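You operate a simulated robot arm through the tools that you are given. There is no shell and no other tool. Be economical: measure what you need, move in short steps, check, and stop when the job is done.

Carry out the task below with a simulated robot arm. There is one attempt and no reset: what you move stays moved.

## Task
Push the key in the jig up to its stop, clamp it and brush a strip of glue along it.
Fine: knob to HOLD; glue from the pot; brush back in the cup, lid back on; the bar stays up. A coat counts when it lies all over at full strength: go over it till it gets no stronger.

The check looks at the end state, three seconds after you hand in, the way a careful person would. Anything else that was tipped, shoved, dropped, spilled or broken makes it a failure. A push-on lid holds only when it is set on centred and level and pressed home; a screw cap is set on level and turned clockwise until tight.

## Robot
A 7-joint arm with a two-finger parallel gripper, hanging from a carriage that runs on a gantry, over the field with the corners [-2.277, 0.729], [-2.28, -0.551], [0.02, -0.557], [0.023, 0.723] (x, y) and turns from -6.353 to 5.637 rad about z. Base frame: it is fixed where the carriage stands at the start and does not move with it; the origin is on the floor, on the carriage's upright axis, x ahead of it, y to its left, z up. Readings come in m, rad, newtons and seconds.
With the tool pointing down near the work surface it reaches from about 0.44 to 0.78 m from the robot's upright axis, wherever it stands. Its first joint turns from -2.496 to 2.496 rad. Places, roughly: blue knob [0.8, -0.8, 0.8]; clamp bar [0.9, -0.6, 0.9]; wooden key (3x33x4 cm) [1.2, 2.8, 1.2]. Payload 1.57 kg.
The tool frame sits at the grasp point between the pads (the TCP): z along the fingers, y along the line on which they close. The tips reach 0.03 m beyond it. Largest opening 0.11 m; finger width 0.024, thickness 0.012; the body of the gripper, 0.048 by 0.112 m, starts 0.078 m behind the TCP.
Orientation is that of the tool frame in the base frame, as [roll, pitch, yaw] about the fixed x, y, z axes, in that order (R = Rz(yaw) Ry(pitch) Rx(roll)). With the fingers straight down and closing along the base's y, the tool's x points along the base's -x, its y along +y and its z along -z.

## Interface
- The arm moves only by the tool servo_tool. Its argument "increments" is a list of rows, each a list of 7 numbers: the opening, from 0 (shut) to 1 (fully open), then the shift along the base's x, y, z in cm, then the turn, a rotation vector about the base's x, y, z in rad. In form: [[fingers, dx, dy, dz, rx, ry, rz], ...]. A call has 1 to 10 rows; each row shifts and turns the commanded pose from where the row before left it. A row lasts 0.2 s, in which the tool goes at most 0.05 m and 0.15 rad; a call with a longer step from one row to the next is refused whole, and so is a gripper value outside its range. A pose out of reach is approached as far as the arm can. The call stops where the force on the tool passes 40 N (or 10 N more than at its start, if that is more) or the arm is blocked; 0.2 s more then pass. The fingers move at their own pace (about 0.045 m/s each) and stop on an object; they squeeze with about 30 N. The grip force told is the motor's: it shows also when the fingers shut on nothing. Time passes only in rows, and 0.2 s behind the last, so rows that do not move let the fingers close. It gives the time, the measured TCP pose, the force on the tool (base axes), the opening and the grip force at its end, in the units of the frame above (readings bear some noise), with the torque about the TCP (base axes, N m) and any sound that the robot's microphone picked up, and new pictures: "views" is both (left out), scene, wrist or none.
- Cameras (640 x 400 px; columns grow to the right, rows downward): "scene" is now at [0.2833, -0.0561, 1.6141]; the picture's right is [-0.67, -0.74, 0.00], its down [-0.49, 0.44, -0.75] and it looks along [0.56, -0.50, -0.66] (base axes); focal length 290 px, centre (320, 200). "wrist" rides on the gripper at [0.07, 0.016, -0.141] in the tool frame; the picture's right is [-0.23, 0.97, 0.00], its down [-0.86, -0.20, -0.48] and it looks along [-0.47, -0.11, 0.88] (tool axes); focal length 222 px, centre (320, 200). There is no depth. A picture from a camera that has moved, and an enlarged one, comes with that camera's place and axes in the base frame and with its lens.
- raise_lower(by): slides the trunk up (or, below 0, down) by that many m; the arm and the scene camera ride with it, the base frame stays. It gives what a move gives, with no picture.
- drive_base(legs): drives the robot by 1 to 6 legs, each [ahead, left, turn to the left] in m, m and rad, along the robot's own axes; the way and the turn of a leg run together, so that a leg with both is an arc; at most 1.5 m and 3.142 rad a leg. The arm and the cameras ride along, it lands a little off, and it stops where it bumps. It keeps to its track: a leg is cut to what the track allows. It gives what a move gives, and a new picture of the scene camera.
- head_to(pan, tilt): turns the head with the scene camera to pan (to the left, within 2.705 rad either way) and tilt (down, from -0.506 to 1.204), counted from straight ahead of the robot. It gives what a move gives, and a new picture of the scene camera.
- inspect(camera, box): a new picture of the part [left, top, right, bottom] of that camera's present view, enlarged. The clock stands still meanwhile.
- close_job(): hands the job in; it is judged then, once.

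Work in short steps. Places have to be worked out from the pictures, the camera data and where the tool is seen: move nearer, look again, correct. Check each grasp and each placing, and mend what went wrong. You have 120 turns and 260 pictures in all, those below and enlarged ones among them. Open the gripper and draw the arm clear of the work before you hand the job in, unless the task says otherwise; then end with one line.

The tools are called after "Request:" as a command line: name --pt "numbers of a row" for each row, then --argument value for the rest, lists and objects as JSON in quotes. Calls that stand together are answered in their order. servo_tool: Moves the arm, as the interface text tells. Its arguments: {"type":"object","properties":{"increments":{"type":"array"},"views":{"type":"string","enum":["both","scene","wrist","none"]}},"required":["increments"]} The other tools are called the same way: raise_lower (by) slides the trunk up or down; drive_base (legs) drives the base; head_to (pan, tilt) turns the head that bears the scene camera; inspect (camera, box) takes an enlarged picture of a part of a camera's view; close_job () hands the job in.

At the start:

```text
time_s: 0.0
ee_pos: [0.7476, -0.2433, 1.157]
tool_rot: [-3.141, -0.001, -3.141]
wrist_force: [-0.7, -0.6, -0.1]
ft_torque: [-0.02, 0.02, 0.0]
opening: 0.1098
finger_force: 0.0
trunk travel left (down, up): [-0.275, 0.32]
robot x, y, heading: [0.0005, -0.0008, 0.002]
head pan, tilt: [-0.733, 0.719]
```

scene: 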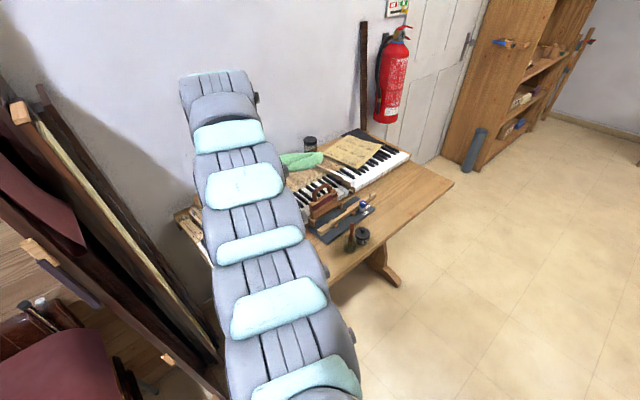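
wrist: 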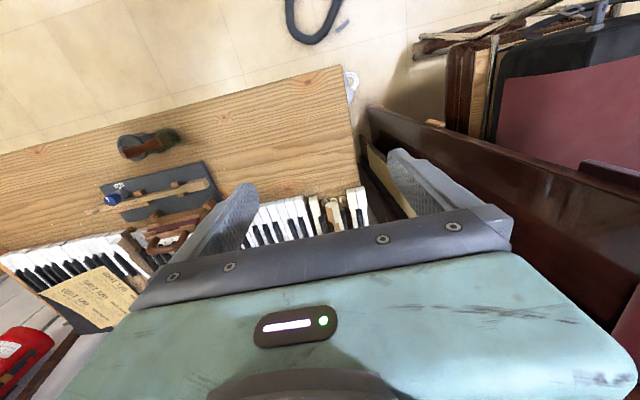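

I see a bench with a jig (blue knob), pot and brush. I enlarge both views first.

Request:
inspect --camera "scene" --box '[270, 120, 470, 260]'

Request:
inspect --camera "wrist" --box '[60, 120, 260, 245]'

```text
2.86 times, centred on (370, 190) of scene
camera zoom: at [0.2833, -0.0561, 1.6141], right [-0.67, -0.74, 0.0], down [-0.49, 0.44, -0.75], along [0.56, -0.5, -0.66], focal length 827 px, centre (177, 229)
```

zoom: 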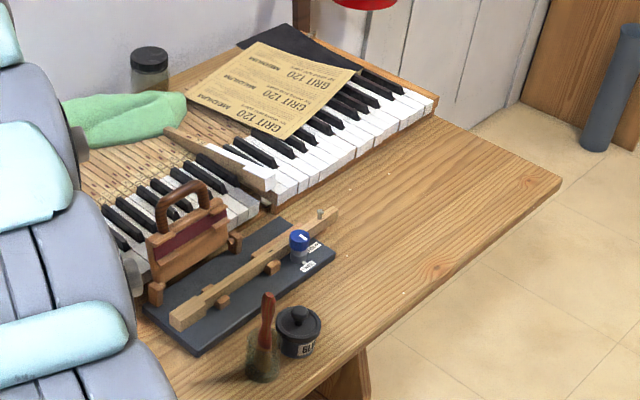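

```text
3.20 times, centred on (160, 182) of wrist
camera zoom: at [0.6783, -0.2289, 1.2995], right [0.23, 0.97, 0.0], down [0.86, -0.2, 0.48], along [0.47, -0.11, -0.88], focal length 711 px, centre (832, 256)
```

zoom: 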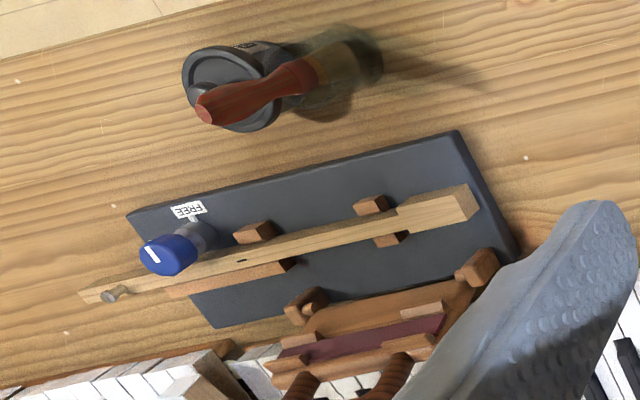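

Rough triangulation puts the key along y at x≈0.835 (y −0.55 to −0.90), the knob at (0.82,−0.78), the pot at (0.71,−0.65) and the brush cup at (0.73,−0.61). I drive to the right so I'm in front of them.

Request:
drive_base --legs '[[0.02, -0.54, 0]]'

Request:
head_to --pan -0.2 --tilt 0.85

Request:
servo_tool --pt "1 0 0 0 0 0 0" --views "wrist"

```text
time_s: 3.1
ee_pos: [0.7659, -0.7762, 1.1588]
tool_rot: [3.14, 0.001, 3.14]
wrist_force: [0.6, -0.7, 0.3]
ft_torque: [-0.02, 0.03, 0.01]
opening: 0.11
finger_force: 0.1
trunk travel left (down, up): [-0.275, 0.32]
robot x, y, heading: [0.0182, -0.5292, -0.008]
head pan, tilt: [-0.733, 0.719]
camera scene: at [0.3018, -0.5863, 1.6141], right [-0.67, -0.74, 0.0], down [-0.49, 0.44, -0.75], along [0.56, -0.51, -0.66], focal length 290 px, centre (320, 200)
```

scene: 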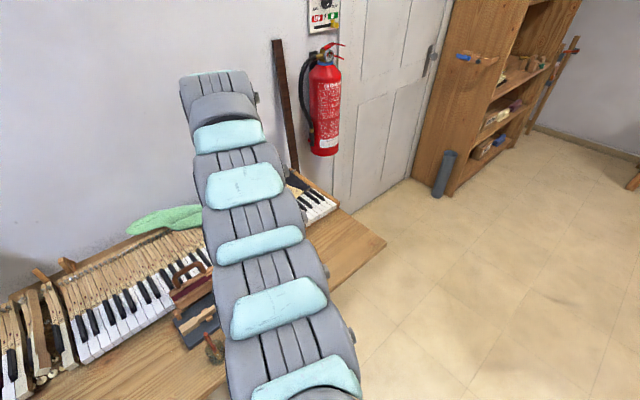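

```text
time_s: 4.0
ee_pos: [0.7663, -0.7768, 1.1584]
tool_rot: [3.14, -0.002, 3.138]
wrist_force: [-0.1, 0.0, 0.3]
ft_torque: [0.02, 0.01, -0.01]
opening: 0.11
finger_force: 0.1
trunk travel left (down, up): [-0.275, 0.32]
robot x, y, heading: [0.0233, -0.5286, -0.004]
head pan, tilt: [-0.201, 0.85]
camera scene: at [0.3161, -0.5457, 1.6035], right [-0.2, -0.98, 0.0], down [-0.74, 0.15, -0.66], along [0.65, -0.14, -0.75], focal length 290 px, centre (320, 200)
```

scene: 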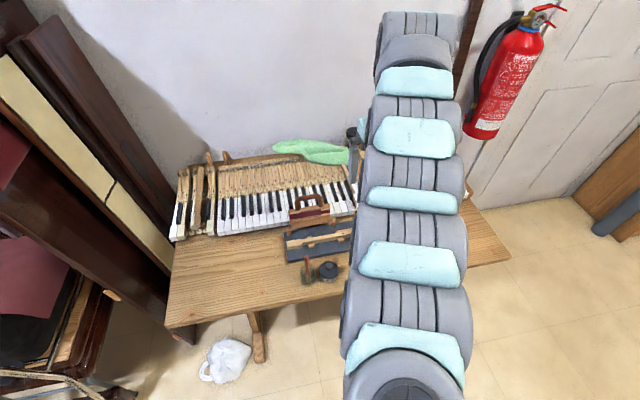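

```text
time_s: 4.4
ee_pos: [0.7652, -0.7779, 1.1585]
tool_rot: [3.141, 0.0, 3.139]
wrist_force: [0.9, -0.3, 1.0]
ft_torque: [-0.01, -0.02, -0.02]
opening: 0.1099
finger_force: 0.1
trunk travel left (down, up): [-0.275, 0.32]
robot x, y, heading: [0.0222, -0.53, -0.006]
head pan, tilt: [-0.201, 0.85]
camera wrist: at [0.696, -0.7609, 1.2994], right [0.23, 0.97, 0.0], down [0.85, -0.2, 0.48], along [0.47, -0.11, -0.88], focal length 222 px, centre (320, 200)
```

wrist: 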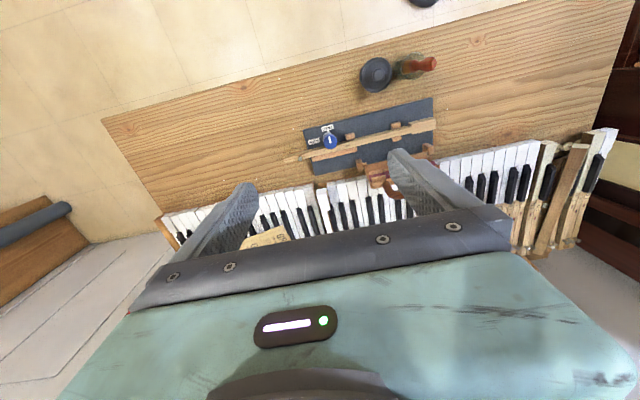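

The wrist camera now sees the jig directly, so I enlarge it to triangulate.

Request:
inspect --camera "wrist" --box '[270, 40, 450, 190]'

Request:
inspect --camera "scene" --box '[270, 180, 370, 290]'

```text
2.67 times, centred on (360, 115) of wrist
camera zoom: at [0.696, -0.7609, 1.2994], right [0.23, 0.97, 0.0], down [0.85, -0.2, 0.48], along [0.47, -0.11, -0.88], focal length 592 px, centre (213, 427)
```

zoom: 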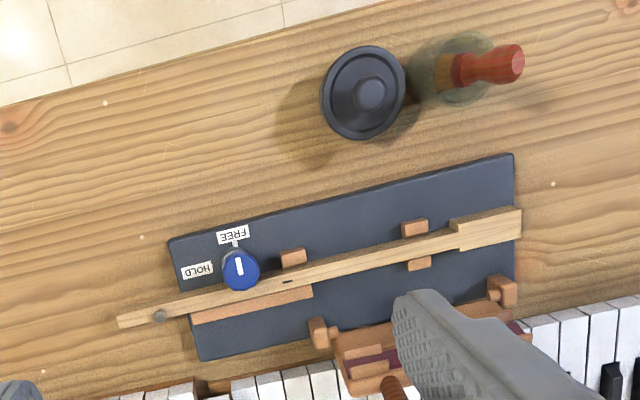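

```text
3.64 times, centred on (320, 235) of scene
camera zoom: at [0.3161, -0.5456, 1.6034], right [-0.2, -0.98, 0.0], down [-0.74, 0.15, -0.66], along [0.65, -0.13, -0.75], focal length 1053 px, centre (320, 73)
```

zoom: 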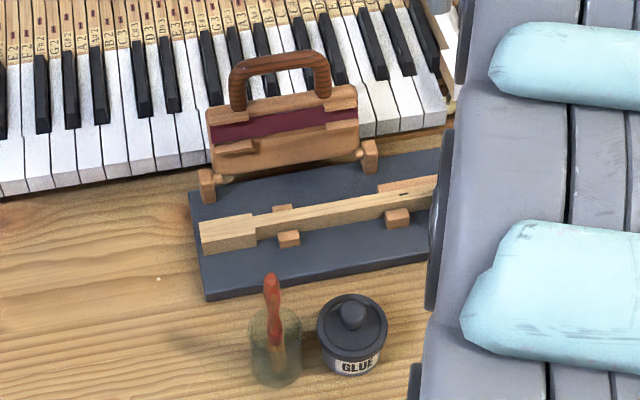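

The bar is the handled flap, standing up on the far side; the key's head is at the +y end and the knob points to FREE. I move closer for a better look at the stop and blocks.

Request:
servo_tool --pt "1 -3 0 -3 0 0 0" --pt "1 -3 0 -4 0 0 0" --pt "1 -3 0 -4 0 0 0" --pt "1 -2 0 -4 0 0 0" --views "both"

Request:
inspect --camera "wrist" --box '[200, 20, 600, 230]'

```text
time_s: 5.4
ee_pos: [0.6734, -0.7755, 1.0453]
tool_rot: [3.14, -0.001, 3.134]
wrist_force: [-0.2, -0.4, 0.8]
ft_torque: [0.01, -0.04, -0.03]
opening: 0.1101
finger_force: 0.0
out of reach, approached as far as the arm can: row 4
trunk travel left (down, up): [-0.275, 0.32]
robot x, y, heading: [0.0171, -0.5249, -0.003]
head pan, tilt: [-0.201, 0.85]
camera scene: at [0.3159, -0.5457, 1.6034], right [-0.2, -0.98, 0.0], down [-0.74, 0.15, -0.66], along [0.65, -0.13, -0.75], focal length 290 px, centre (320, 200)
camera wrist: at [0.6049, -0.7604, 1.1871], right [0.23, 0.97, 0.0], down [0.85, -0.21, 0.48], along [0.46, -0.11, -0.88], focal length 222 px, centre (320, 200)
```

scene: 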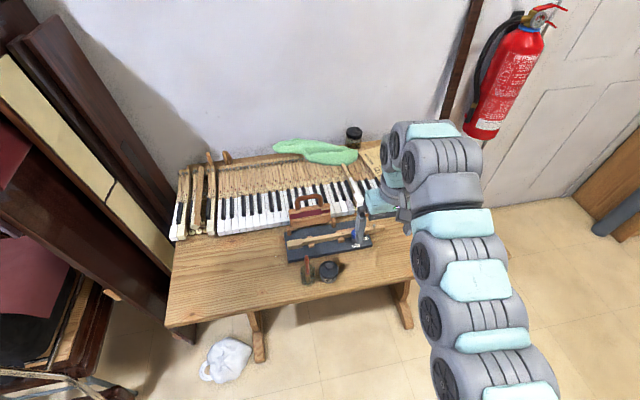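
wrist: 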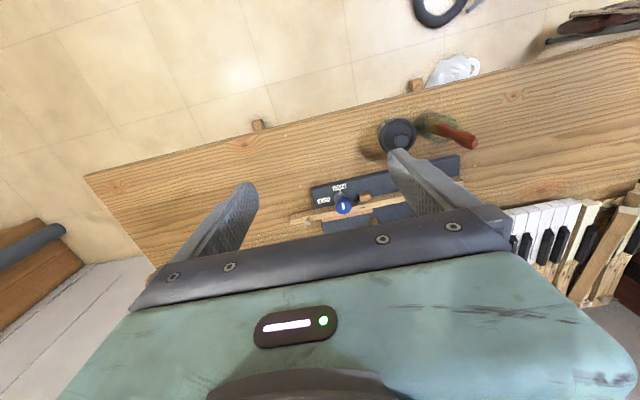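

```text
1.60 times, centred on (400, 125) of wrist
camera zoom: at [0.6049, -0.7604, 1.1871], right [0.23, 0.97, 0.0], down [0.85, -0.21, 0.48], along [0.46, -0.11, -0.88], focal length 355 px, centre (192, 320)
```

zoom: 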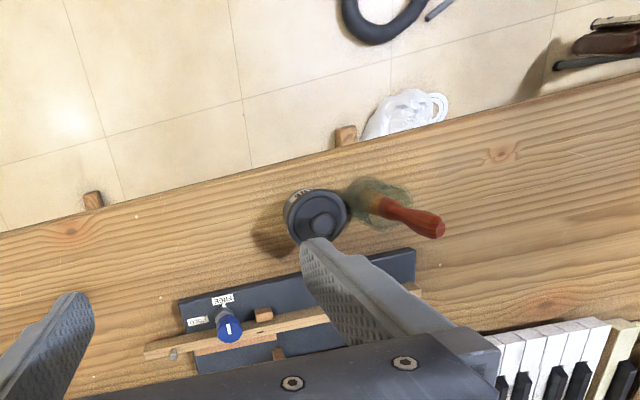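

The arm says the last step was out of reach, so the trunk is probably too high for low work. I lower it a bit; the fingers stay clear of everything there.

Request:
raise_lower --by -0.13

Request:
servo_tool --pt "1 -2 0 2 0 0 0" --pt "1 -3 -3 3 0 0 0" --pt "1 -3 -3 3 0 0 0" --pt "1 -3 0 3 0 0 0" --views "both"

Request:
inspect --camera "scene" --box '[270, 180, 390, 290]'

```text
time_s: 7.0
ee_pos: [0.6744, -0.7748, 0.9163]
tool_rot: [3.139, -0.003, 3.134]
wrist_force: [-0.1, 0.0, -0.4]
ft_torque: [-0.01, -0.04, 0.0]
opening: 0.11
finger_force: 0.0
trunk travel left (down, up): [-0.145, 0.45]
robot x, y, heading: [0.0216, -0.5305, 0.001]
head pan, tilt: [-0.201, 0.85]
```

```text
refused: row 2 steps farther than a row can; nothing moved
```

```text
3.64 times, centred on (330, 235) of scene
camera zoom: at [0.3162, -0.5456, 1.4735], right [-0.2, -0.98, 0.0], down [-0.74, 0.15, -0.66], along [0.65, -0.13, -0.75], focal length 1053 px, centre (284, 73)
```

zoom: 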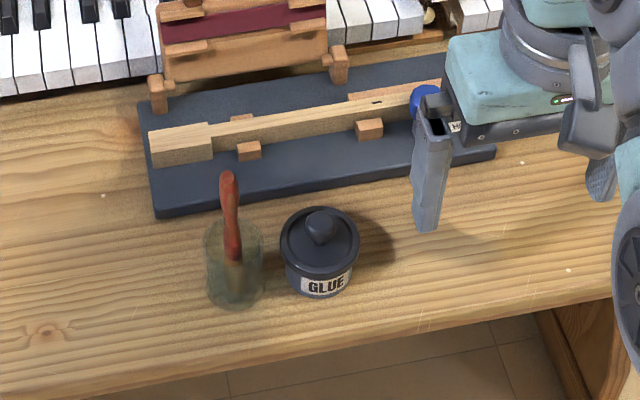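

The trunk drop worked. I enlarge the key head and blocks from this nearer scene camera.

Request:
inspect --camera "scene" --box '[305, 200, 355, 231]'

Request:
inspect --camera "scene" --box '[350, 195, 410, 232]'

Request:
servo_tool --pt "1 -2 0 2 0 0 0" --pt "1 -3 -2 2 0 0 0" --pt "1 -3 -2 3 0 0 0" --pt "1 -3 0 3 0 0 0" --views "both"

```text
12.80 times, centred on (330, 216) of scene
camera zoom: at [0.3162, -0.5456, 1.4735], right [-0.2, -0.98, 0.0], down [-0.74, 0.15, -0.66], along [0.65, -0.13, -0.75], focal length 3705 px, centre (192, 2)
```

zoom: 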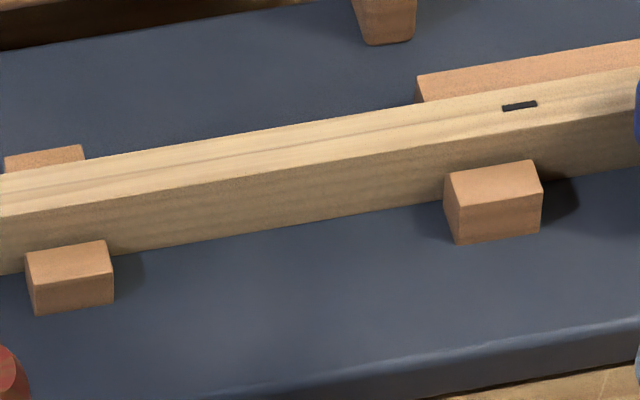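

```text
10.67 times, centred on (380, 214) of scene
camera zoom: at [0.3162, -0.5456, 1.4735], right [-0.2, -0.98, 0.0], down [-0.74, 0.15, -0.66], along [0.65, -0.13, -0.75], focal length 3088 px, centre (-320, 56)
```

zoom: 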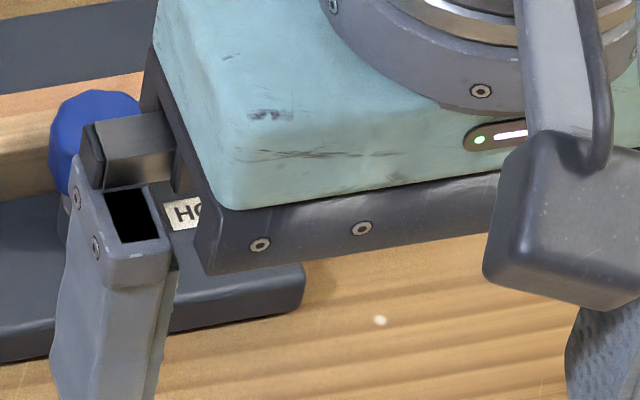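

```text
time_s: 8.0
ee_pos: [0.6731, -0.776, 0.9159]
tool_rot: [3.14, -0.004, 3.136]
wrist_force: [0.7, 0.3, -0.9]
ft_torque: [-0.04, -0.03, 0.01]
opening: 0.1099
finger_force: 0.0
out of reach, approached as far as the arm can: row 1, 2, 3, 4
trunk travel left (down, up): [-0.145, 0.45]
robot x, y, heading: [0.0165, -0.5283, -0.002]
head pan, tilt: [-0.201, 0.85]
camera scene: at [0.3161, -0.5456, 1.4734], right [-0.2, -0.98, 0.0], down [-0.74, 0.15, -0.66], along [0.65, -0.13, -0.75], focal length 290 px, centre (320, 200)
camera wrist: at [0.6055, -0.7605, 1.0572], right [0.23, 0.97, 0.0], down [0.85, -0.21, 0.48], along [0.46, -0.11, -0.88], focal length 222 px, centre (320, 200)
```

scene: 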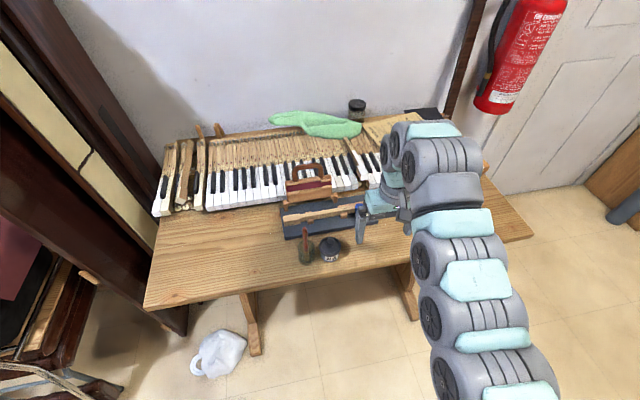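
wrist: 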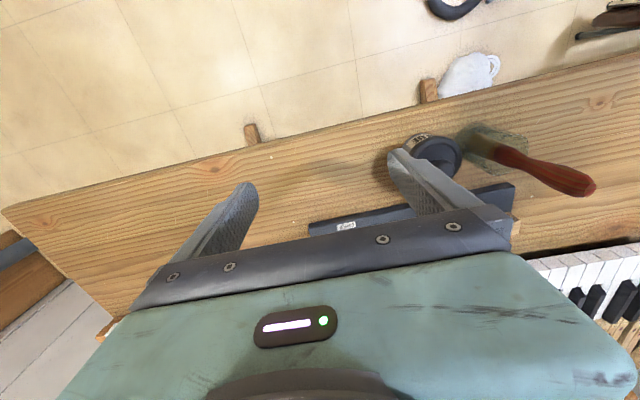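

Going nearer to the axis is refused here. I test by raising and moving to +y (in front of the axis) to find what limits it.

Request:
servo_tool --pt "1 0 0 5 0 0 0" --pt "1 0 0 5 0 0 0" --pt "1 0 5 0 0 0 0" --pt "1 0 5 0 0 0 0" --pt "1 0 5 0 0 0 0" --pt "1 -3 0 0 0 0 0" --pt "1 -4 0 0 0 0 0" --views "both"

```text
time_s: 9.6
ee_pos: [0.6884, -0.6563, 1.0079]
tool_rot: [3.135, -0.007, 3.134]
wrist_force: [-0.4, -1.1, 0.0]
ft_torque: [-0.01, 0.01, 0.0]
opening: 0.1102
finger_force: 0.1
out of reach, approached as far as the arm can: row 3, 4, 5, 6, 7
trunk travel left (down, up): [-0.145, 0.45]
robot x, y, heading: [0.0193, -0.5269, -0.002]
head pan, tilt: [-0.201, 0.85]
camera scene: at [0.3161, -0.5457, 1.4734], right [-0.2, -0.98, 0.0], down [-0.74, 0.15, -0.66], along [0.65, -0.13, -0.75], focal length 290 px, centre (320, 200)
camera wrist: at [0.622, -0.6413, 1.1509], right [0.23, 0.97, 0.0], down [0.86, -0.21, 0.47], along [0.46, -0.11, -0.88], focal length 222 px, centre (320, 200)
```

scene: 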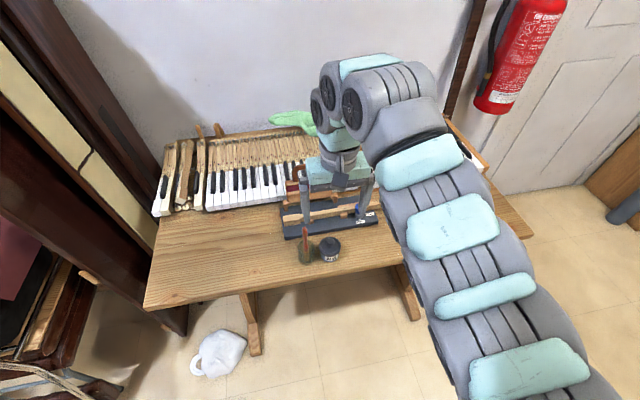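
wrist: 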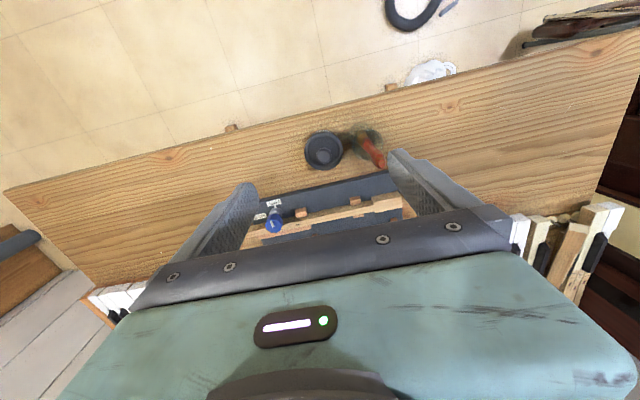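

The near limit is tied to the trunk being low relative to the tool. I raise the trunk and bring the tool back down instead.

Request:
raise_lower --by 0.25

Request:
servo_tool --pt "1 0 0 -5 0 0 0" --pt "1 0 0 -5 0 0 0" --pt "1 0 0 -5 0 0 0" --pt "1 -2 0 -4 0 0 0" --pt "1 -4 0 0 0 0 0" --pt "1 -4 0 0 0 0 0" --views "both"

```text
time_s: 12.2
ee_pos: [0.6898, -0.6565, 1.2595]
tool_rot: [3.135, -0.006, 3.135]
wrist_force: [-0.5, -0.4, 0.2]
ft_torque: [0.04, 0.0, -0.01]
opening: 0.1099
finger_force: 0.0
trunk travel left (down, up): [-0.395, 0.2]
robot x, y, heading: [0.0184, -0.5282, -0.006]
head pan, tilt: [-0.201, 0.85]
```

```text
time_s: 13.6
ee_pos: [0.6901, -0.6558, 1.2589]
tool_rot: [3.137, -0.006, 3.135]
wrist_force: [0.0, 0.9, -1.1]
ft_torque: [-0.01, -0.02, 0.01]
opening: 0.1099
finger_force: 0.0
out of reach, approached as far as the arm can: row 1, 2, 3, 4, 5, 6
trunk travel left (down, up): [-0.395, 0.2]
robot x, y, heading: [0.0192, -0.5334, -0.007]
head pan, tilt: [-0.201, 0.85]
camera scene: at [0.3161, -0.5456, 1.7234], right [-0.2, -0.98, 0.0], down [-0.74, 0.15, -0.66], along [0.65, -0.13, -0.75], focal length 290 px, centre (320, 200)
camera wrist: at [0.6221, -0.6413, 1.4009], right [0.23, 0.97, 0.0], down [0.86, -0.21, 0.47], along [0.46, -0.11, -0.88], focal length 222 px, centre (320, 200)
```

scene: 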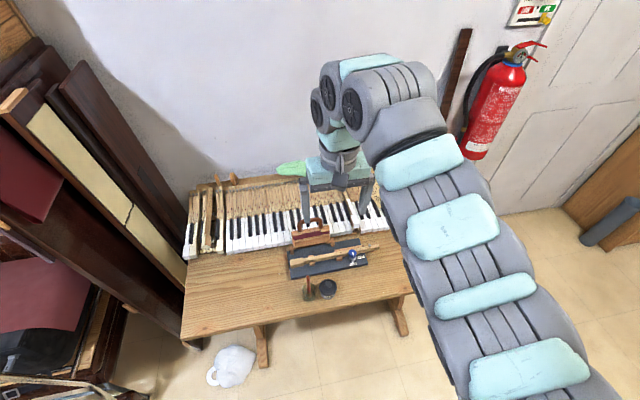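
wrist: 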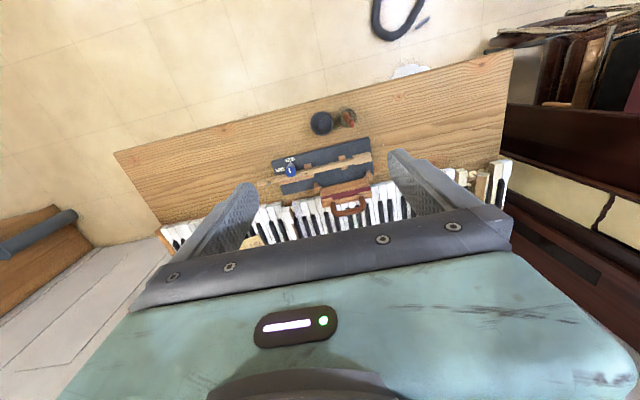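

I seem stuck at a joint limit (even straight down is refused). I back out forward and then down to see what frees it.

Request:
servo_tool --pt "1 3 -2 0 0 0 0" --pt "1 4 -2 0 0 0 0" --pt "1 0 0 -5 0 0 0" --pt "1 0 0 -5 0 0 0" --pt "1 0 0 -5 0 0 0" --views "none"

```text
time_s: 14.8
ee_pos: [0.7619, -0.693, 1.1099]
tool_rot: [3.136, -0.008, 3.134]
wrist_force: [0.5, -0.2, 1.1]
ft_torque: [0.01, 0.03, 0.01]
opening: 0.1101
finger_force: 0.0
trunk travel left (down, up): [-0.395, 0.2]
robot x, y, heading: [0.0167, -0.5261, -0.007]
head pan, tilt: [-0.201, 0.85]
```

That works. I continue lower, then try to come nearer to the axis.

Request:
servo_tool --pt "1 0 0 -5 0 0 0" --pt "1 0 0 -5 0 0 0" --pt "1 -4 0 0 0 0 0" --pt "1 -4 0 0 0 0 0" --pt "1 -4 0 0 0 0 0" --views "none"

```text
time_s: 16.0
ee_pos: [0.6747, -0.707, 0.9935]
tool_rot: [3.135, -0.01, 3.134]
wrist_force: [1.0, -0.6, 0.0]
ft_torque: [-0.03, 0.01, -0.03]
opening: 0.1101
finger_force: 0.0
out of reach, approached as far as the arm can: row 4, 5
trunk travel left (down, up): [-0.395, 0.2]
robot x, y, heading: [0.0176, -0.5294, -0.006]
head pan, tilt: [-0.201, 0.85]
```

I test whether the limit comes from the tool yaw: turn a bit and retry.

Request:
servo_tool --pt "1 2 0 0 0 0 0.15" --pt "1 0 0 0 0 0 0.15" --pt "1 0 0 0 0 0 0.15" --pt "1 0 0 0 0 0 0.15" --pt "1 -4 0 0 0 0 0" --pt "1 -4 0 0 0 0 0" --pt "1 -4 0 0 0 0 0" --views "none"

```text
time_s: 17.6
ee_pos: [0.6423, -0.7312, 0.9534]
tool_rot: [3.133, -0.009, -2.548]
wrist_force: [-0.1, 0.2, 0.6]
ft_torque: [0.01, 0.01, 0.0]
opening: 0.1098
finger_force: 0.1
out of reach, approached as far as the arm can: row 5, 6, 7
trunk travel left (down, up): [-0.395, 0.2]
robot x, y, heading: [0.0191, -0.5264, -0.005]
head pan, tilt: [-0.201, 0.85]
```

Reach gets nearer as the tool gets lower relative to the trunk, so I raise the trunk to the top and go down by the same amount.

Request:
raise_lower --by 0.19

Request:
servo_tool --pt "1 4 0 0 0 0 -0.15" --pt "1 3 0 0 0 0 -0.15" --pt "1 0 0 -5 0 0 -0.15" --pt "1 0 0 -5 0 0 -0.15" --pt "1 0 0 -5 0 0 0" --pt "1 0 0 -5 0 0 0" --pt "1 -4 0 0 0 0 0" --pt "1 -4 0 0 0 0 0" --pt "1 -4 0 0 0 0 0" --views "both"

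```text
time_s: 19.7
ee_pos: [0.6422, -0.7315, 1.1435]
tool_rot: [3.133, -0.008, -2.546]
wrist_force: [-0.4, 0.0, 0.0]
ft_torque: [-0.03, 0.01, -0.02]
opening: 0.11
finger_force: 0.0
trunk travel left (down, up): [-0.585, 0.01]
robot x, y, heading: [0.0154, -0.5284, -0.004]
head pan, tilt: [-0.201, 0.85]
```

```text
time_s: 21.7
ee_pos: [0.575, -0.7073, 0.9757]
tool_rot: [3.134, -0.01, 3.131]
wrist_force: [-0.2, 2.4, -0.4]
ft_torque: [-0.22, -0.1, 0.0]
opening: 0.1099
finger_force: 0.2
out of reach, approached as far as the arm can: row 5, 6
trunk travel left (down, up): [-0.585, 0.01]
robot x, y, heading: [0.0172, -0.5288, -0.0]
head pan, tilt: [-0.201, 0.85]
camera scene: at [0.3157, -0.5454, 1.9132], right [-0.2, -0.98, 0.0], down [-0.74, 0.15, -0.66], along [0.65, -0.13, -0.75], focal length 290 px, centre (320, 200)
camera wrist: at [0.508, -0.6921, 1.1171], right [0.24, 0.97, 0.01], down [0.86, -0.21, 0.47], along [0.46, -0.11, -0.88], focal length 222 px, centre (320, 200)
```

scene: 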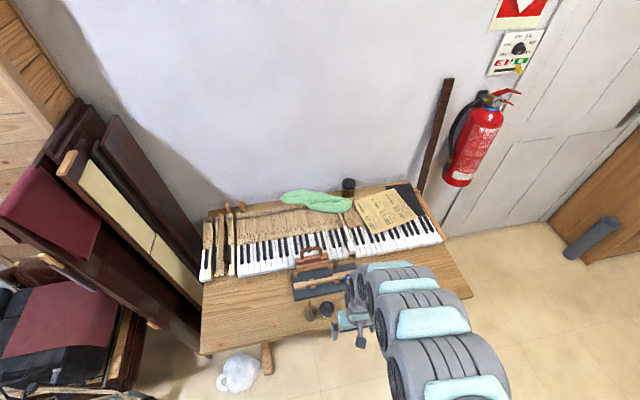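
wrist: 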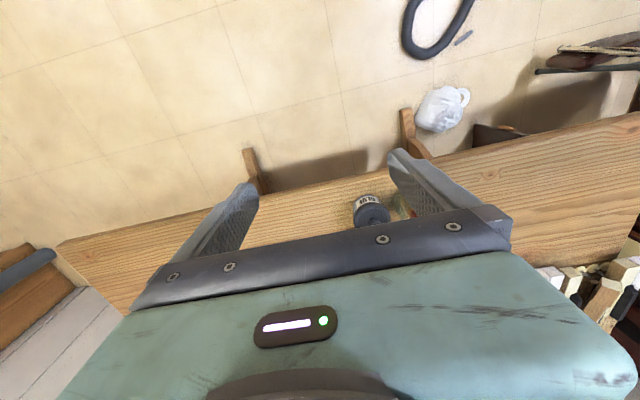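

Now near reach is free. I test going lower here, then forward again at that height (fingers well clear in front of the pot).

Request:
servo_tool --pt "1 0 -3 -4 0 0 0" --pt "1 0 -3 -4 0 0 0" --pt "1 4 0 0 0 0 0" --pt "1 4 0 0 0 0 0" --pt "1 4 0 0 0 0 0" --views "wrist"

```text
time_s: 22.9
ee_pos: [0.6203, -0.765, 0.9008]
tool_rot: [3.132, -0.008, 3.135]
wrist_force: [-0.3, 0.3, -0.2]
ft_torque: [-0.01, -0.02, 0.03]
opening: 0.11
finger_force: 0.0
out of reach, approached as far as the arm can: row 4, 5
trunk travel left (down, up): [-0.585, 0.01]
robot x, y, heading: [0.0211, -0.5254, -0.008]
head pan, tilt: [-0.201, 0.85]
camera wrist: at [0.554, -0.75, 1.0429], right [0.23, 0.97, 0.01], down [0.86, -0.21, 0.47], along [0.46, -0.1, -0.88], focal length 222 px, centre (320, 200)
```

wrist: 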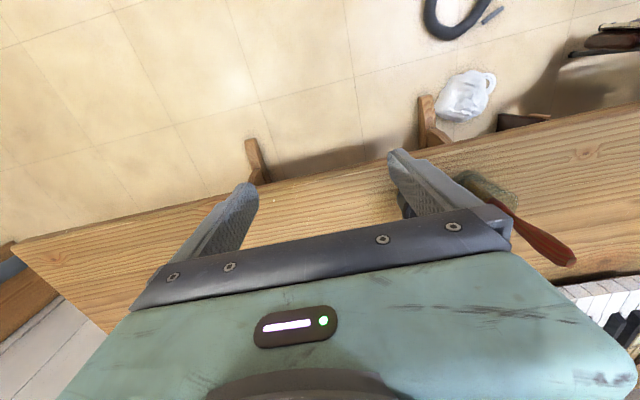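

The reach is a shell around the shoulder: at trunk ≈0 the band r≈0.65–0.84 at z≈0.85 covers pot and key. I raise the tool, then bring the trunk back down by 0.31.

Request:
servo_tool --pt "1 1 0 4.5 0 0 0" --pt "1 2 0 4.5 0 0 0" --pt "1 2 0 4.5 0 0 0" --pt "1 2 0 4.5 0 0 0" --pt "1 2 0 4.5 0 0 0" --pt "1 2 0 4.5 0 0 0" --pt "1 2 0 4.5 0 0 0" --pt "1 2 0 4.5 0 0 0" --views "none"

Request:
raise_lower --by -0.31

```text
time_s: 24.7
ee_pos: [0.7715, -0.7625, 1.2598]
tool_rot: [3.132, -0.012, 3.134]
wrist_force: [-0.3, -0.1, -0.5]
ft_torque: [0.03, -0.01, -0.02]
opening: 0.1095
finger_force: 0.0
trunk travel left (down, up): [-0.585, 0.01]
robot x, y, heading: [0.0223, -0.5263, -0.001]
head pan, tilt: [-0.201, 0.85]
```

```text
time_s: 27.8
ee_pos: [0.7718, -0.7636, 0.9507]
tool_rot: [3.133, -0.009, 3.134]
wrist_force: [0.0, -0.2, -0.5]
ft_torque: [-0.01, 0.03, 0.01]
opening: 0.1101
finger_force: 0.0
trunk travel left (down, up): [-0.275, 0.32]
robot x, y, heading: [0.0197, -0.5305, -0.007]
head pan, tilt: [-0.201, 0.85]
```

I turn the tool 90° so the wrist camera sits over the jig and doesn't have the fingers in the way.

Request:
servo_tool --pt "1 0 0 4 0 0 0.15" --pt "1 0 0 1 0 0 0.15" --pt "1 0 0 0 0 0 0.15" --pt "1 0 0 0 0 0 0.15" --pt "1 0 0 0 0 0 0.15" --pt "1 0 0 0 0 0 0.15" --pt "1 0 0 0 0 0 0.15" --pt "1 0 1 0 0 0 0.15" --pt "1 0 1 0 0 0 0.15" --pt "1 0 1 0 0 0 0.15" --views "both"

Request:
inspect --camera "wrist" --box '[160, 0, 480, 200]'

```text
time_s: 30.0
ee_pos: [0.7714, -0.7333, 0.9999]
tool_rot: [3.132, -0.008, -1.648]
wrist_force: [-0.9, -0.2, 0.3]
ft_torque: [-0.01, 0.0, 0.0]
opening: 0.11
finger_force: 0.0
trunk travel left (down, up): [-0.275, 0.32]
robot x, y, heading: [0.0166, -0.5274, -0.006]
head pan, tilt: [-0.201, 0.85]
camera scene: at [0.3161, -0.5456, 1.6034], right [-0.2, -0.98, 0.0], down [-0.74, 0.15, -0.66], along [0.65, -0.13, -0.75], focal length 290 px, centre (320, 200)
camera wrist: at [0.7511, -0.8008, 1.1428], right [-0.95, 0.3, 0.01], down [0.27, 0.84, 0.47], along [0.14, 0.45, -0.88], focal length 222 px, centre (320, 200)
```

scene: 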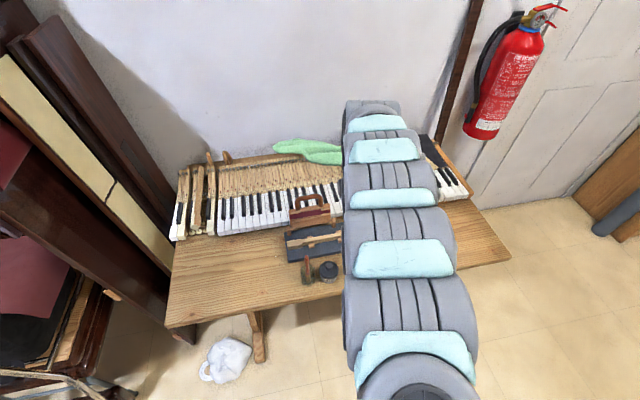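
wrist: 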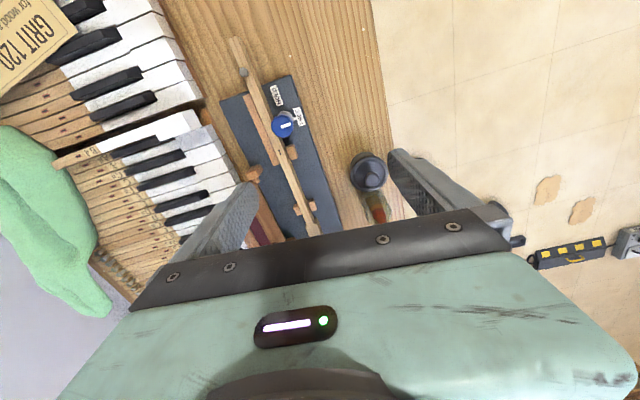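

```text
2.00 times, centred on (320, 100) of wrist
camera zoom: at [0.7511, -0.8008, 1.1428], right [-0.95, 0.3, 0.01], down [0.27, 0.84, 0.47], along [0.14, 0.45, -0.88], focal length 444 px, centre (320, 400)
```

zoom: 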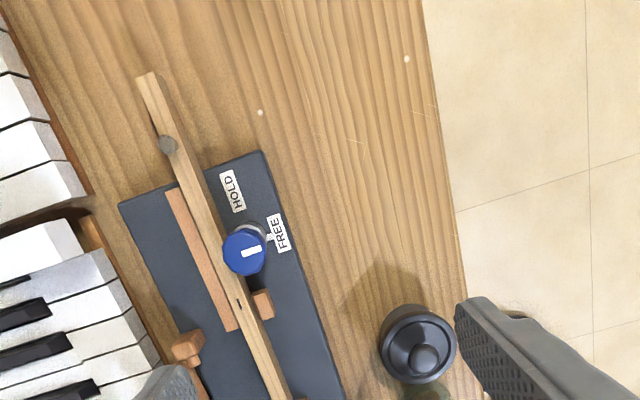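

Clear view: HOLD is a quarter-turn counter-clockwise (from −x toward −y), knob top at about (0.8125,−0.766,0.83). I move +y (higher, clear of the brush) to see the key head and blocks.

Request:
servo_tool --pt "1 0 3 3 0 0 0" --pt "1 1 4 0 0 0 0" --pt "1 1 4 0 0 0 0" --pt "1 1 4 0 0 0 0" --views "none"

Request:
inspect --camera "wrist" --box '[160, 0, 480, 200]'

Request:
inspect --camera "wrist" --box '[230, 50, 390, 150]'

```text
time_s: 31.0
ee_pos: [0.802, -0.5821, 1.0317]
tool_rot: [3.135, -0.009, -1.651]
wrist_force: [-0.4, 0.0, 0.6]
ft_torque: [0.02, 0.02, 0.03]
opening: 0.1099
finger_force: 0.1
trunk travel left (down, up): [-0.275, 0.32]
robot x, y, heading: [0.0181, -0.5298, -0.006]
head pan, tilt: [-0.201, 0.85]
```

```text
2.00 times, centred on (320, 100) of wrist
camera zoom: at [0.7814, -0.6501, 1.174], right [-0.95, 0.3, 0.0], down [0.27, 0.84, 0.47], along [0.14, 0.45, -0.88], focal length 444 px, centre (320, 400)
```

zoom: 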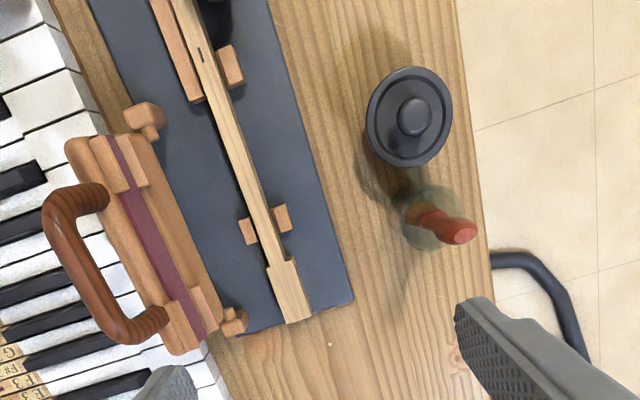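

```text
4.00 times, centred on (310, 100) of wrist
camera zoom: at [0.7814, -0.6501, 1.174], right [-0.95, 0.3, 0.0], down [0.27, 0.84, 0.47], along [0.14, 0.45, -0.88], focal length 888 px, centre (360, 600)
```

zoom: 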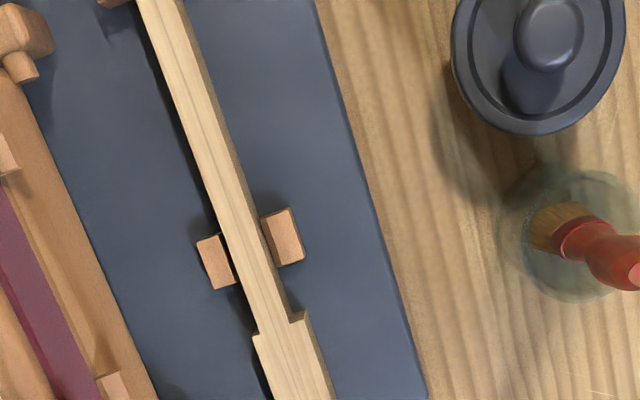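

The head has shoulders on both sides and the pair of blocks ahead of it is the stop (about 2 cm gap toward −y). Key top z≈0.82, x≈0.835. I shut the fingers, turn back, and go behind the head end.

Request:
raise_lower --by -0.05

Request:
servo_tool --pt "0 0 2 3 0 0 -0.15" --pt "0 0 2 0 0 0 -0.15" --pt "0 0 2 0 0 0 -0.15" --pt "0 0 2 0 0 0 -0.15" --pt "0 1 1 0 0 0 -0.15" --pt "0 1 0 0 0 0 -0.15" --pt "0 1 0 0 0 0 -0.15" --pt "0 0.5 0 0 0 0 -0.15" --pt "0 0 0 0 0 0 -0.15" --pt "0 0 0 0 0 0 -0.15" --views "both"

```text
time_s: 31.9
ee_pos: [0.8004, -0.5824, 0.9809]
tool_rot: [3.135, -0.009, -1.65]
wrist_force: [-0.8, 0.8, -0.6]
ft_torque: [-0.01, -0.01, 0.0]
opening: 0.1097
finger_force: 0.0
trunk travel left (down, up): [-0.225, 0.37]
robot x, y, heading: [0.0197, -0.5283, -0.003]
head pan, tilt: [-0.201, 0.85]
```

```text
time_s: 34.1
ee_pos: [0.8188, -0.4773, 1.0036]
tool_rot: [3.133, -0.007, 3.133]
wrist_force: [0.1, 0.3, 0.0]
ft_torque: [0.0, 0.02, 0.0]
opening: 0.0003
finger_force: 21.5
out of reach, approached as far as the arm can: row 7
trunk travel left (down, up): [-0.225, 0.37]
robot x, y, heading: [0.0211, -0.5252, -0.006]
head pan, tilt: [-0.201, 0.85]
camera scene: at [0.3161, -0.5456, 1.5535], right [-0.2, -0.98, 0.0], down [-0.74, 0.15, -0.66], along [0.65, -0.13, -0.75], focal length 290 px, centre (320, 200)
camera wrist: at [0.7511, -0.4633, 1.1459], right [0.24, 0.97, 0.01], down [0.86, -0.21, 0.47], along [0.46, -0.11, -0.88], focal length 222 px, centre (320, 200)
```

scene: 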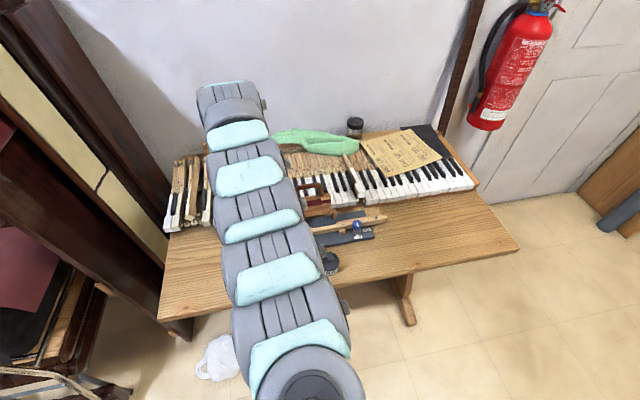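
wrist: 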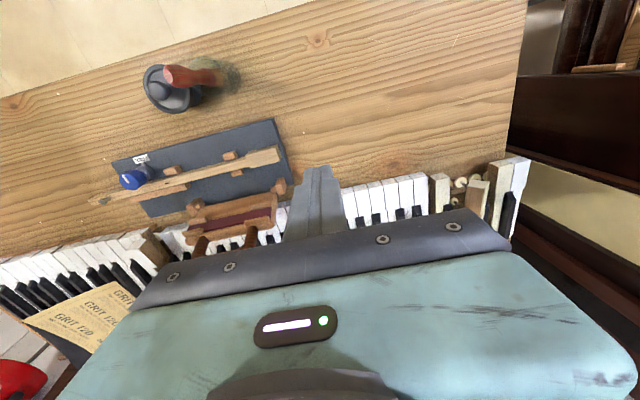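

The head end is at (0.833,−0.547) and the shut fingers are beyond it. I go down at y≈−0.50 to TCP z≈0.83.

Request:
servo_tool --pt "0 0.5 -1 -4 0 0 0" --pt "0 0.5 -1 -4 0 0 0" --pt "0 0.5 0 -4 0 0 0" --pt "0 0 0 -3 0 0 0" --pt "0 0 0 -2 0 0 0" --pt "0 0 0 0 0 0 0" --views "both"

Request:
inspect --camera "wrist" --box '[100, 80, 420, 280]'

```text
time_s: 35.5
ee_pos: [0.8128, -0.4997, 0.8365]
tool_rot: [3.133, -0.009, 3.135]
wrist_force: [0.0, 0.4, 0.4]
ft_torque: [-0.03, -0.01, -0.02]
opening: 0.0
finger_force: 21.5
out of reach, approached as far as the arm can: row 2, 3, 4
trunk travel left (down, up): [-0.225, 0.37]
robot x, y, heading: [0.0174, -0.5283, -0.005]
head pan, tilt: [-0.201, 0.85]
camera scene: at [0.3161, -0.5456, 1.5535], right [-0.2, -0.98, 0.0], down [-0.74, 0.15, -0.66], along [0.65, -0.13, -0.75], focal length 290 px, centre (320, 200)
camera wrist: at [0.7449, -0.4848, 0.978], right [0.23, 0.97, 0.01], down [0.86, -0.21, 0.47], along [0.46, -0.1, -0.88], focal length 222 px, centre (320, 200)
```

scene: 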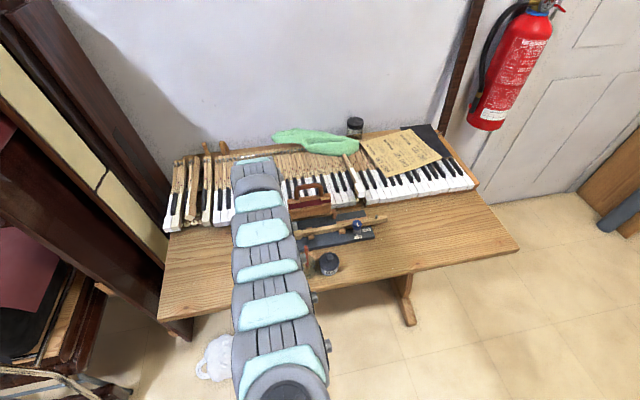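
wrist: 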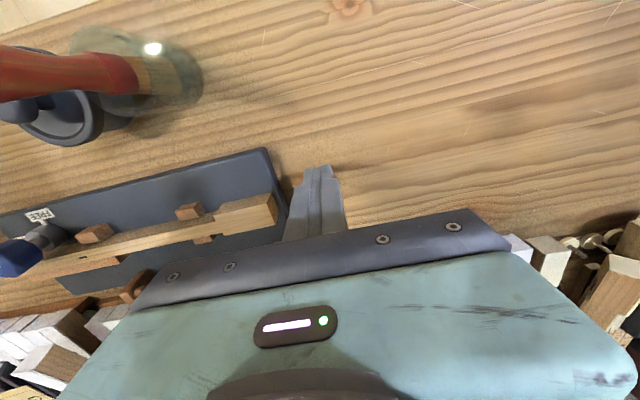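

```text
2.00 times, centred on (260, 180) of wrist
camera zoom: at [0.7449, -0.4848, 0.978], right [0.23, 0.97, 0.01], down [0.86, -0.21, 0.47], along [0.46, -0.1, -0.88], focal length 444 px, centre (440, 240)
```

zoom: 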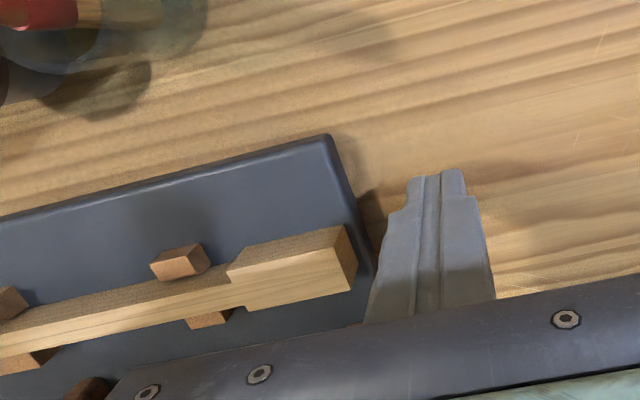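

The reach ends at x≈0.813, slightly short of the key's centre line. I tilt the fingers outward a little (ry −0.2) to gain the missing 2 cm, staying behind the head.

Request:
servo_tool --pt "0 0 0 0 0 -0.12 0" --pt "0 0.5 0 0 0 -0.12 0" --pt "0 1 0 -0.3 0 0 0" --pt "0 0.8 0 -0.3 0 0 0" --pt "0 0 0 0 0 0 0" --views "none"

Request:
inspect --camera "wrist" --box '[100, 80, 420, 280]'

```text
time_s: 35.9
ee_pos: [0.7782, -0.4975, 0.8116]
tool_rot: [3.119, -0.082, 3.117]
wrist_force: [-1.9, 1.6, 14.4]
ft_torque: [-0.1, -0.07, 0.12]
opening: 0.0
finger_force: 21.5
trunk travel left (down, up): [-0.225, 0.37]
robot x, y, heading: [0.0218, -0.5277, -0.0]
head pan, tilt: [-0.201, 0.85]
stopped in row 1: the force on the tool passed its limit at 186 N (the readings are from after the stop); the commanded pose is now the measured one
```

```text
2.00 times, centred on (260, 180) of wrist
camera zoom: at [0.7224, -0.4833, 0.9579], right [0.25, 0.97, 0.0], down [0.89, -0.23, 0.4], along [0.39, -0.1, -0.92], focal length 444 px, centre (440, 240)
```

zoom: 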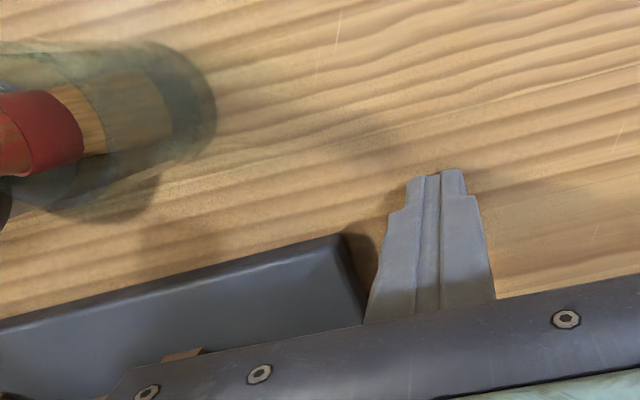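

The arm snapped to a different posture and touched the bench (nothing near there but bare wood). I lift straight up and look.

Request:
servo_tool --pt "0 0 0 4 0 0 0" --pt "0 0 0 4 0 0 0" --pt "0 0 0 4 0 0 0" --views "both"

```text
time_s: 36.6
ee_pos: [0.7762, -0.4982, 0.9304]
tool_rot: [3.118, -0.085, 3.116]
wrist_force: [0.3, 0.8, 0.3]
ft_torque: [-0.02, 0.0, 0.01]
opening: 0.0001
finger_force: 21.4
trunk travel left (down, up): [-0.225, 0.37]
robot x, y, heading: [0.0181, -0.5302, -0.006]
head pan, tilt: [-0.201, 0.85]
camera scene: at [0.3163, -0.5458, 1.5535], right [-0.2, -0.98, 0.0], down [-0.74, 0.15, -0.66], along [0.65, -0.13, -0.75], focal length 290 px, centre (320, 200)
camera wrist: at [0.7193, -0.4848, 1.0772], right [0.25, 0.97, 0.0], down [0.89, -0.23, 0.4], along [0.39, -0.1, -0.92], focal length 222 px, centre (320, 200)
```

scene: 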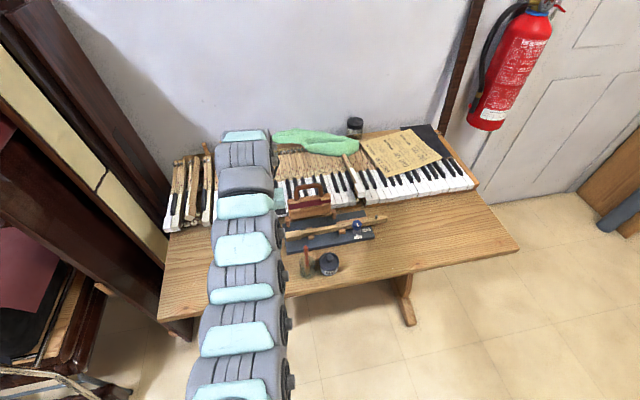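
wrist: 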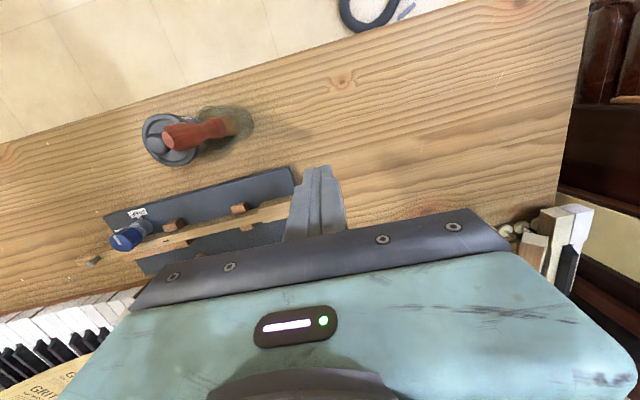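

I check that outward tilt works when away from the reach limit: turn ry −0.3 here in the air.

Request:
servo_tool --pt "0 0 0 2 0 -0.13 0" --pt "0 0 0 0 0 -0.13 0" --pt "0 0 0 0 0 -0.13 0" --pt "0 0 0 0 0 0 0" --views "none"

Request:
servo_tool --pt "0 2 0 0 0 0 0" --pt "0 2 0 0 0 0 0" --pt "0 2 0 0 0 0 0" --pt "0 0 0 -3 0 0 0" --pt "0 0 0 0 0 0 0" --views "wrist"

```text
time_s: 37.6
ee_pos: [0.7758, -0.4998, 0.9491]
tool_rot: [3.109, 0.305, 3.118]
wrist_force: [1.1, 0.0, 0.5]
ft_torque: [0.02, -0.02, 0.01]
opening: 0.0001
finger_force: 21.0
trunk travel left (down, up): [-0.225, 0.37]
robot x, y, heading: [0.0202, -0.5252, -0.001]
head pan, tilt: [-0.201, 0.85]
```

```text
time_s: 38.9
ee_pos: [0.8361, -0.4979, 0.9181]
tool_rot: [3.109, 0.306, 3.117]
wrist_force: [0.3, -0.7, -0.2]
ft_torque: [0.02, -0.03, 0.03]
opening: 0.0
finger_force: 20.8
trunk travel left (down, up): [-0.225, 0.37]
robot x, y, heading: [0.0169, -0.5301, -0.004]
head pan, tilt: [-0.201, 0.85]
camera wrist: at [0.7281, -0.4843, 1.033], right [0.23, 0.97, 0.1], down [0.67, -0.23, 0.71], along [0.71, -0.1, -0.7], focal length 222 px, centre (320, 200)
```

wrist: 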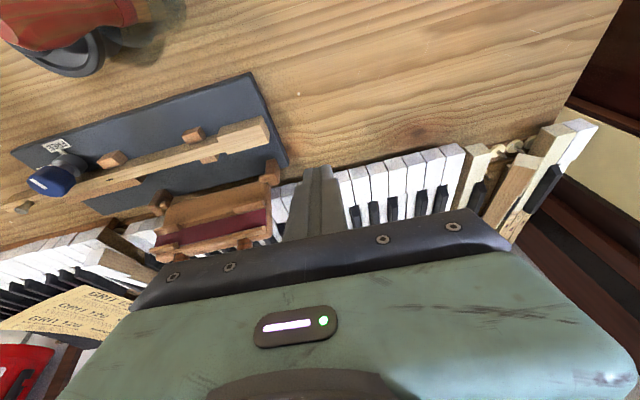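

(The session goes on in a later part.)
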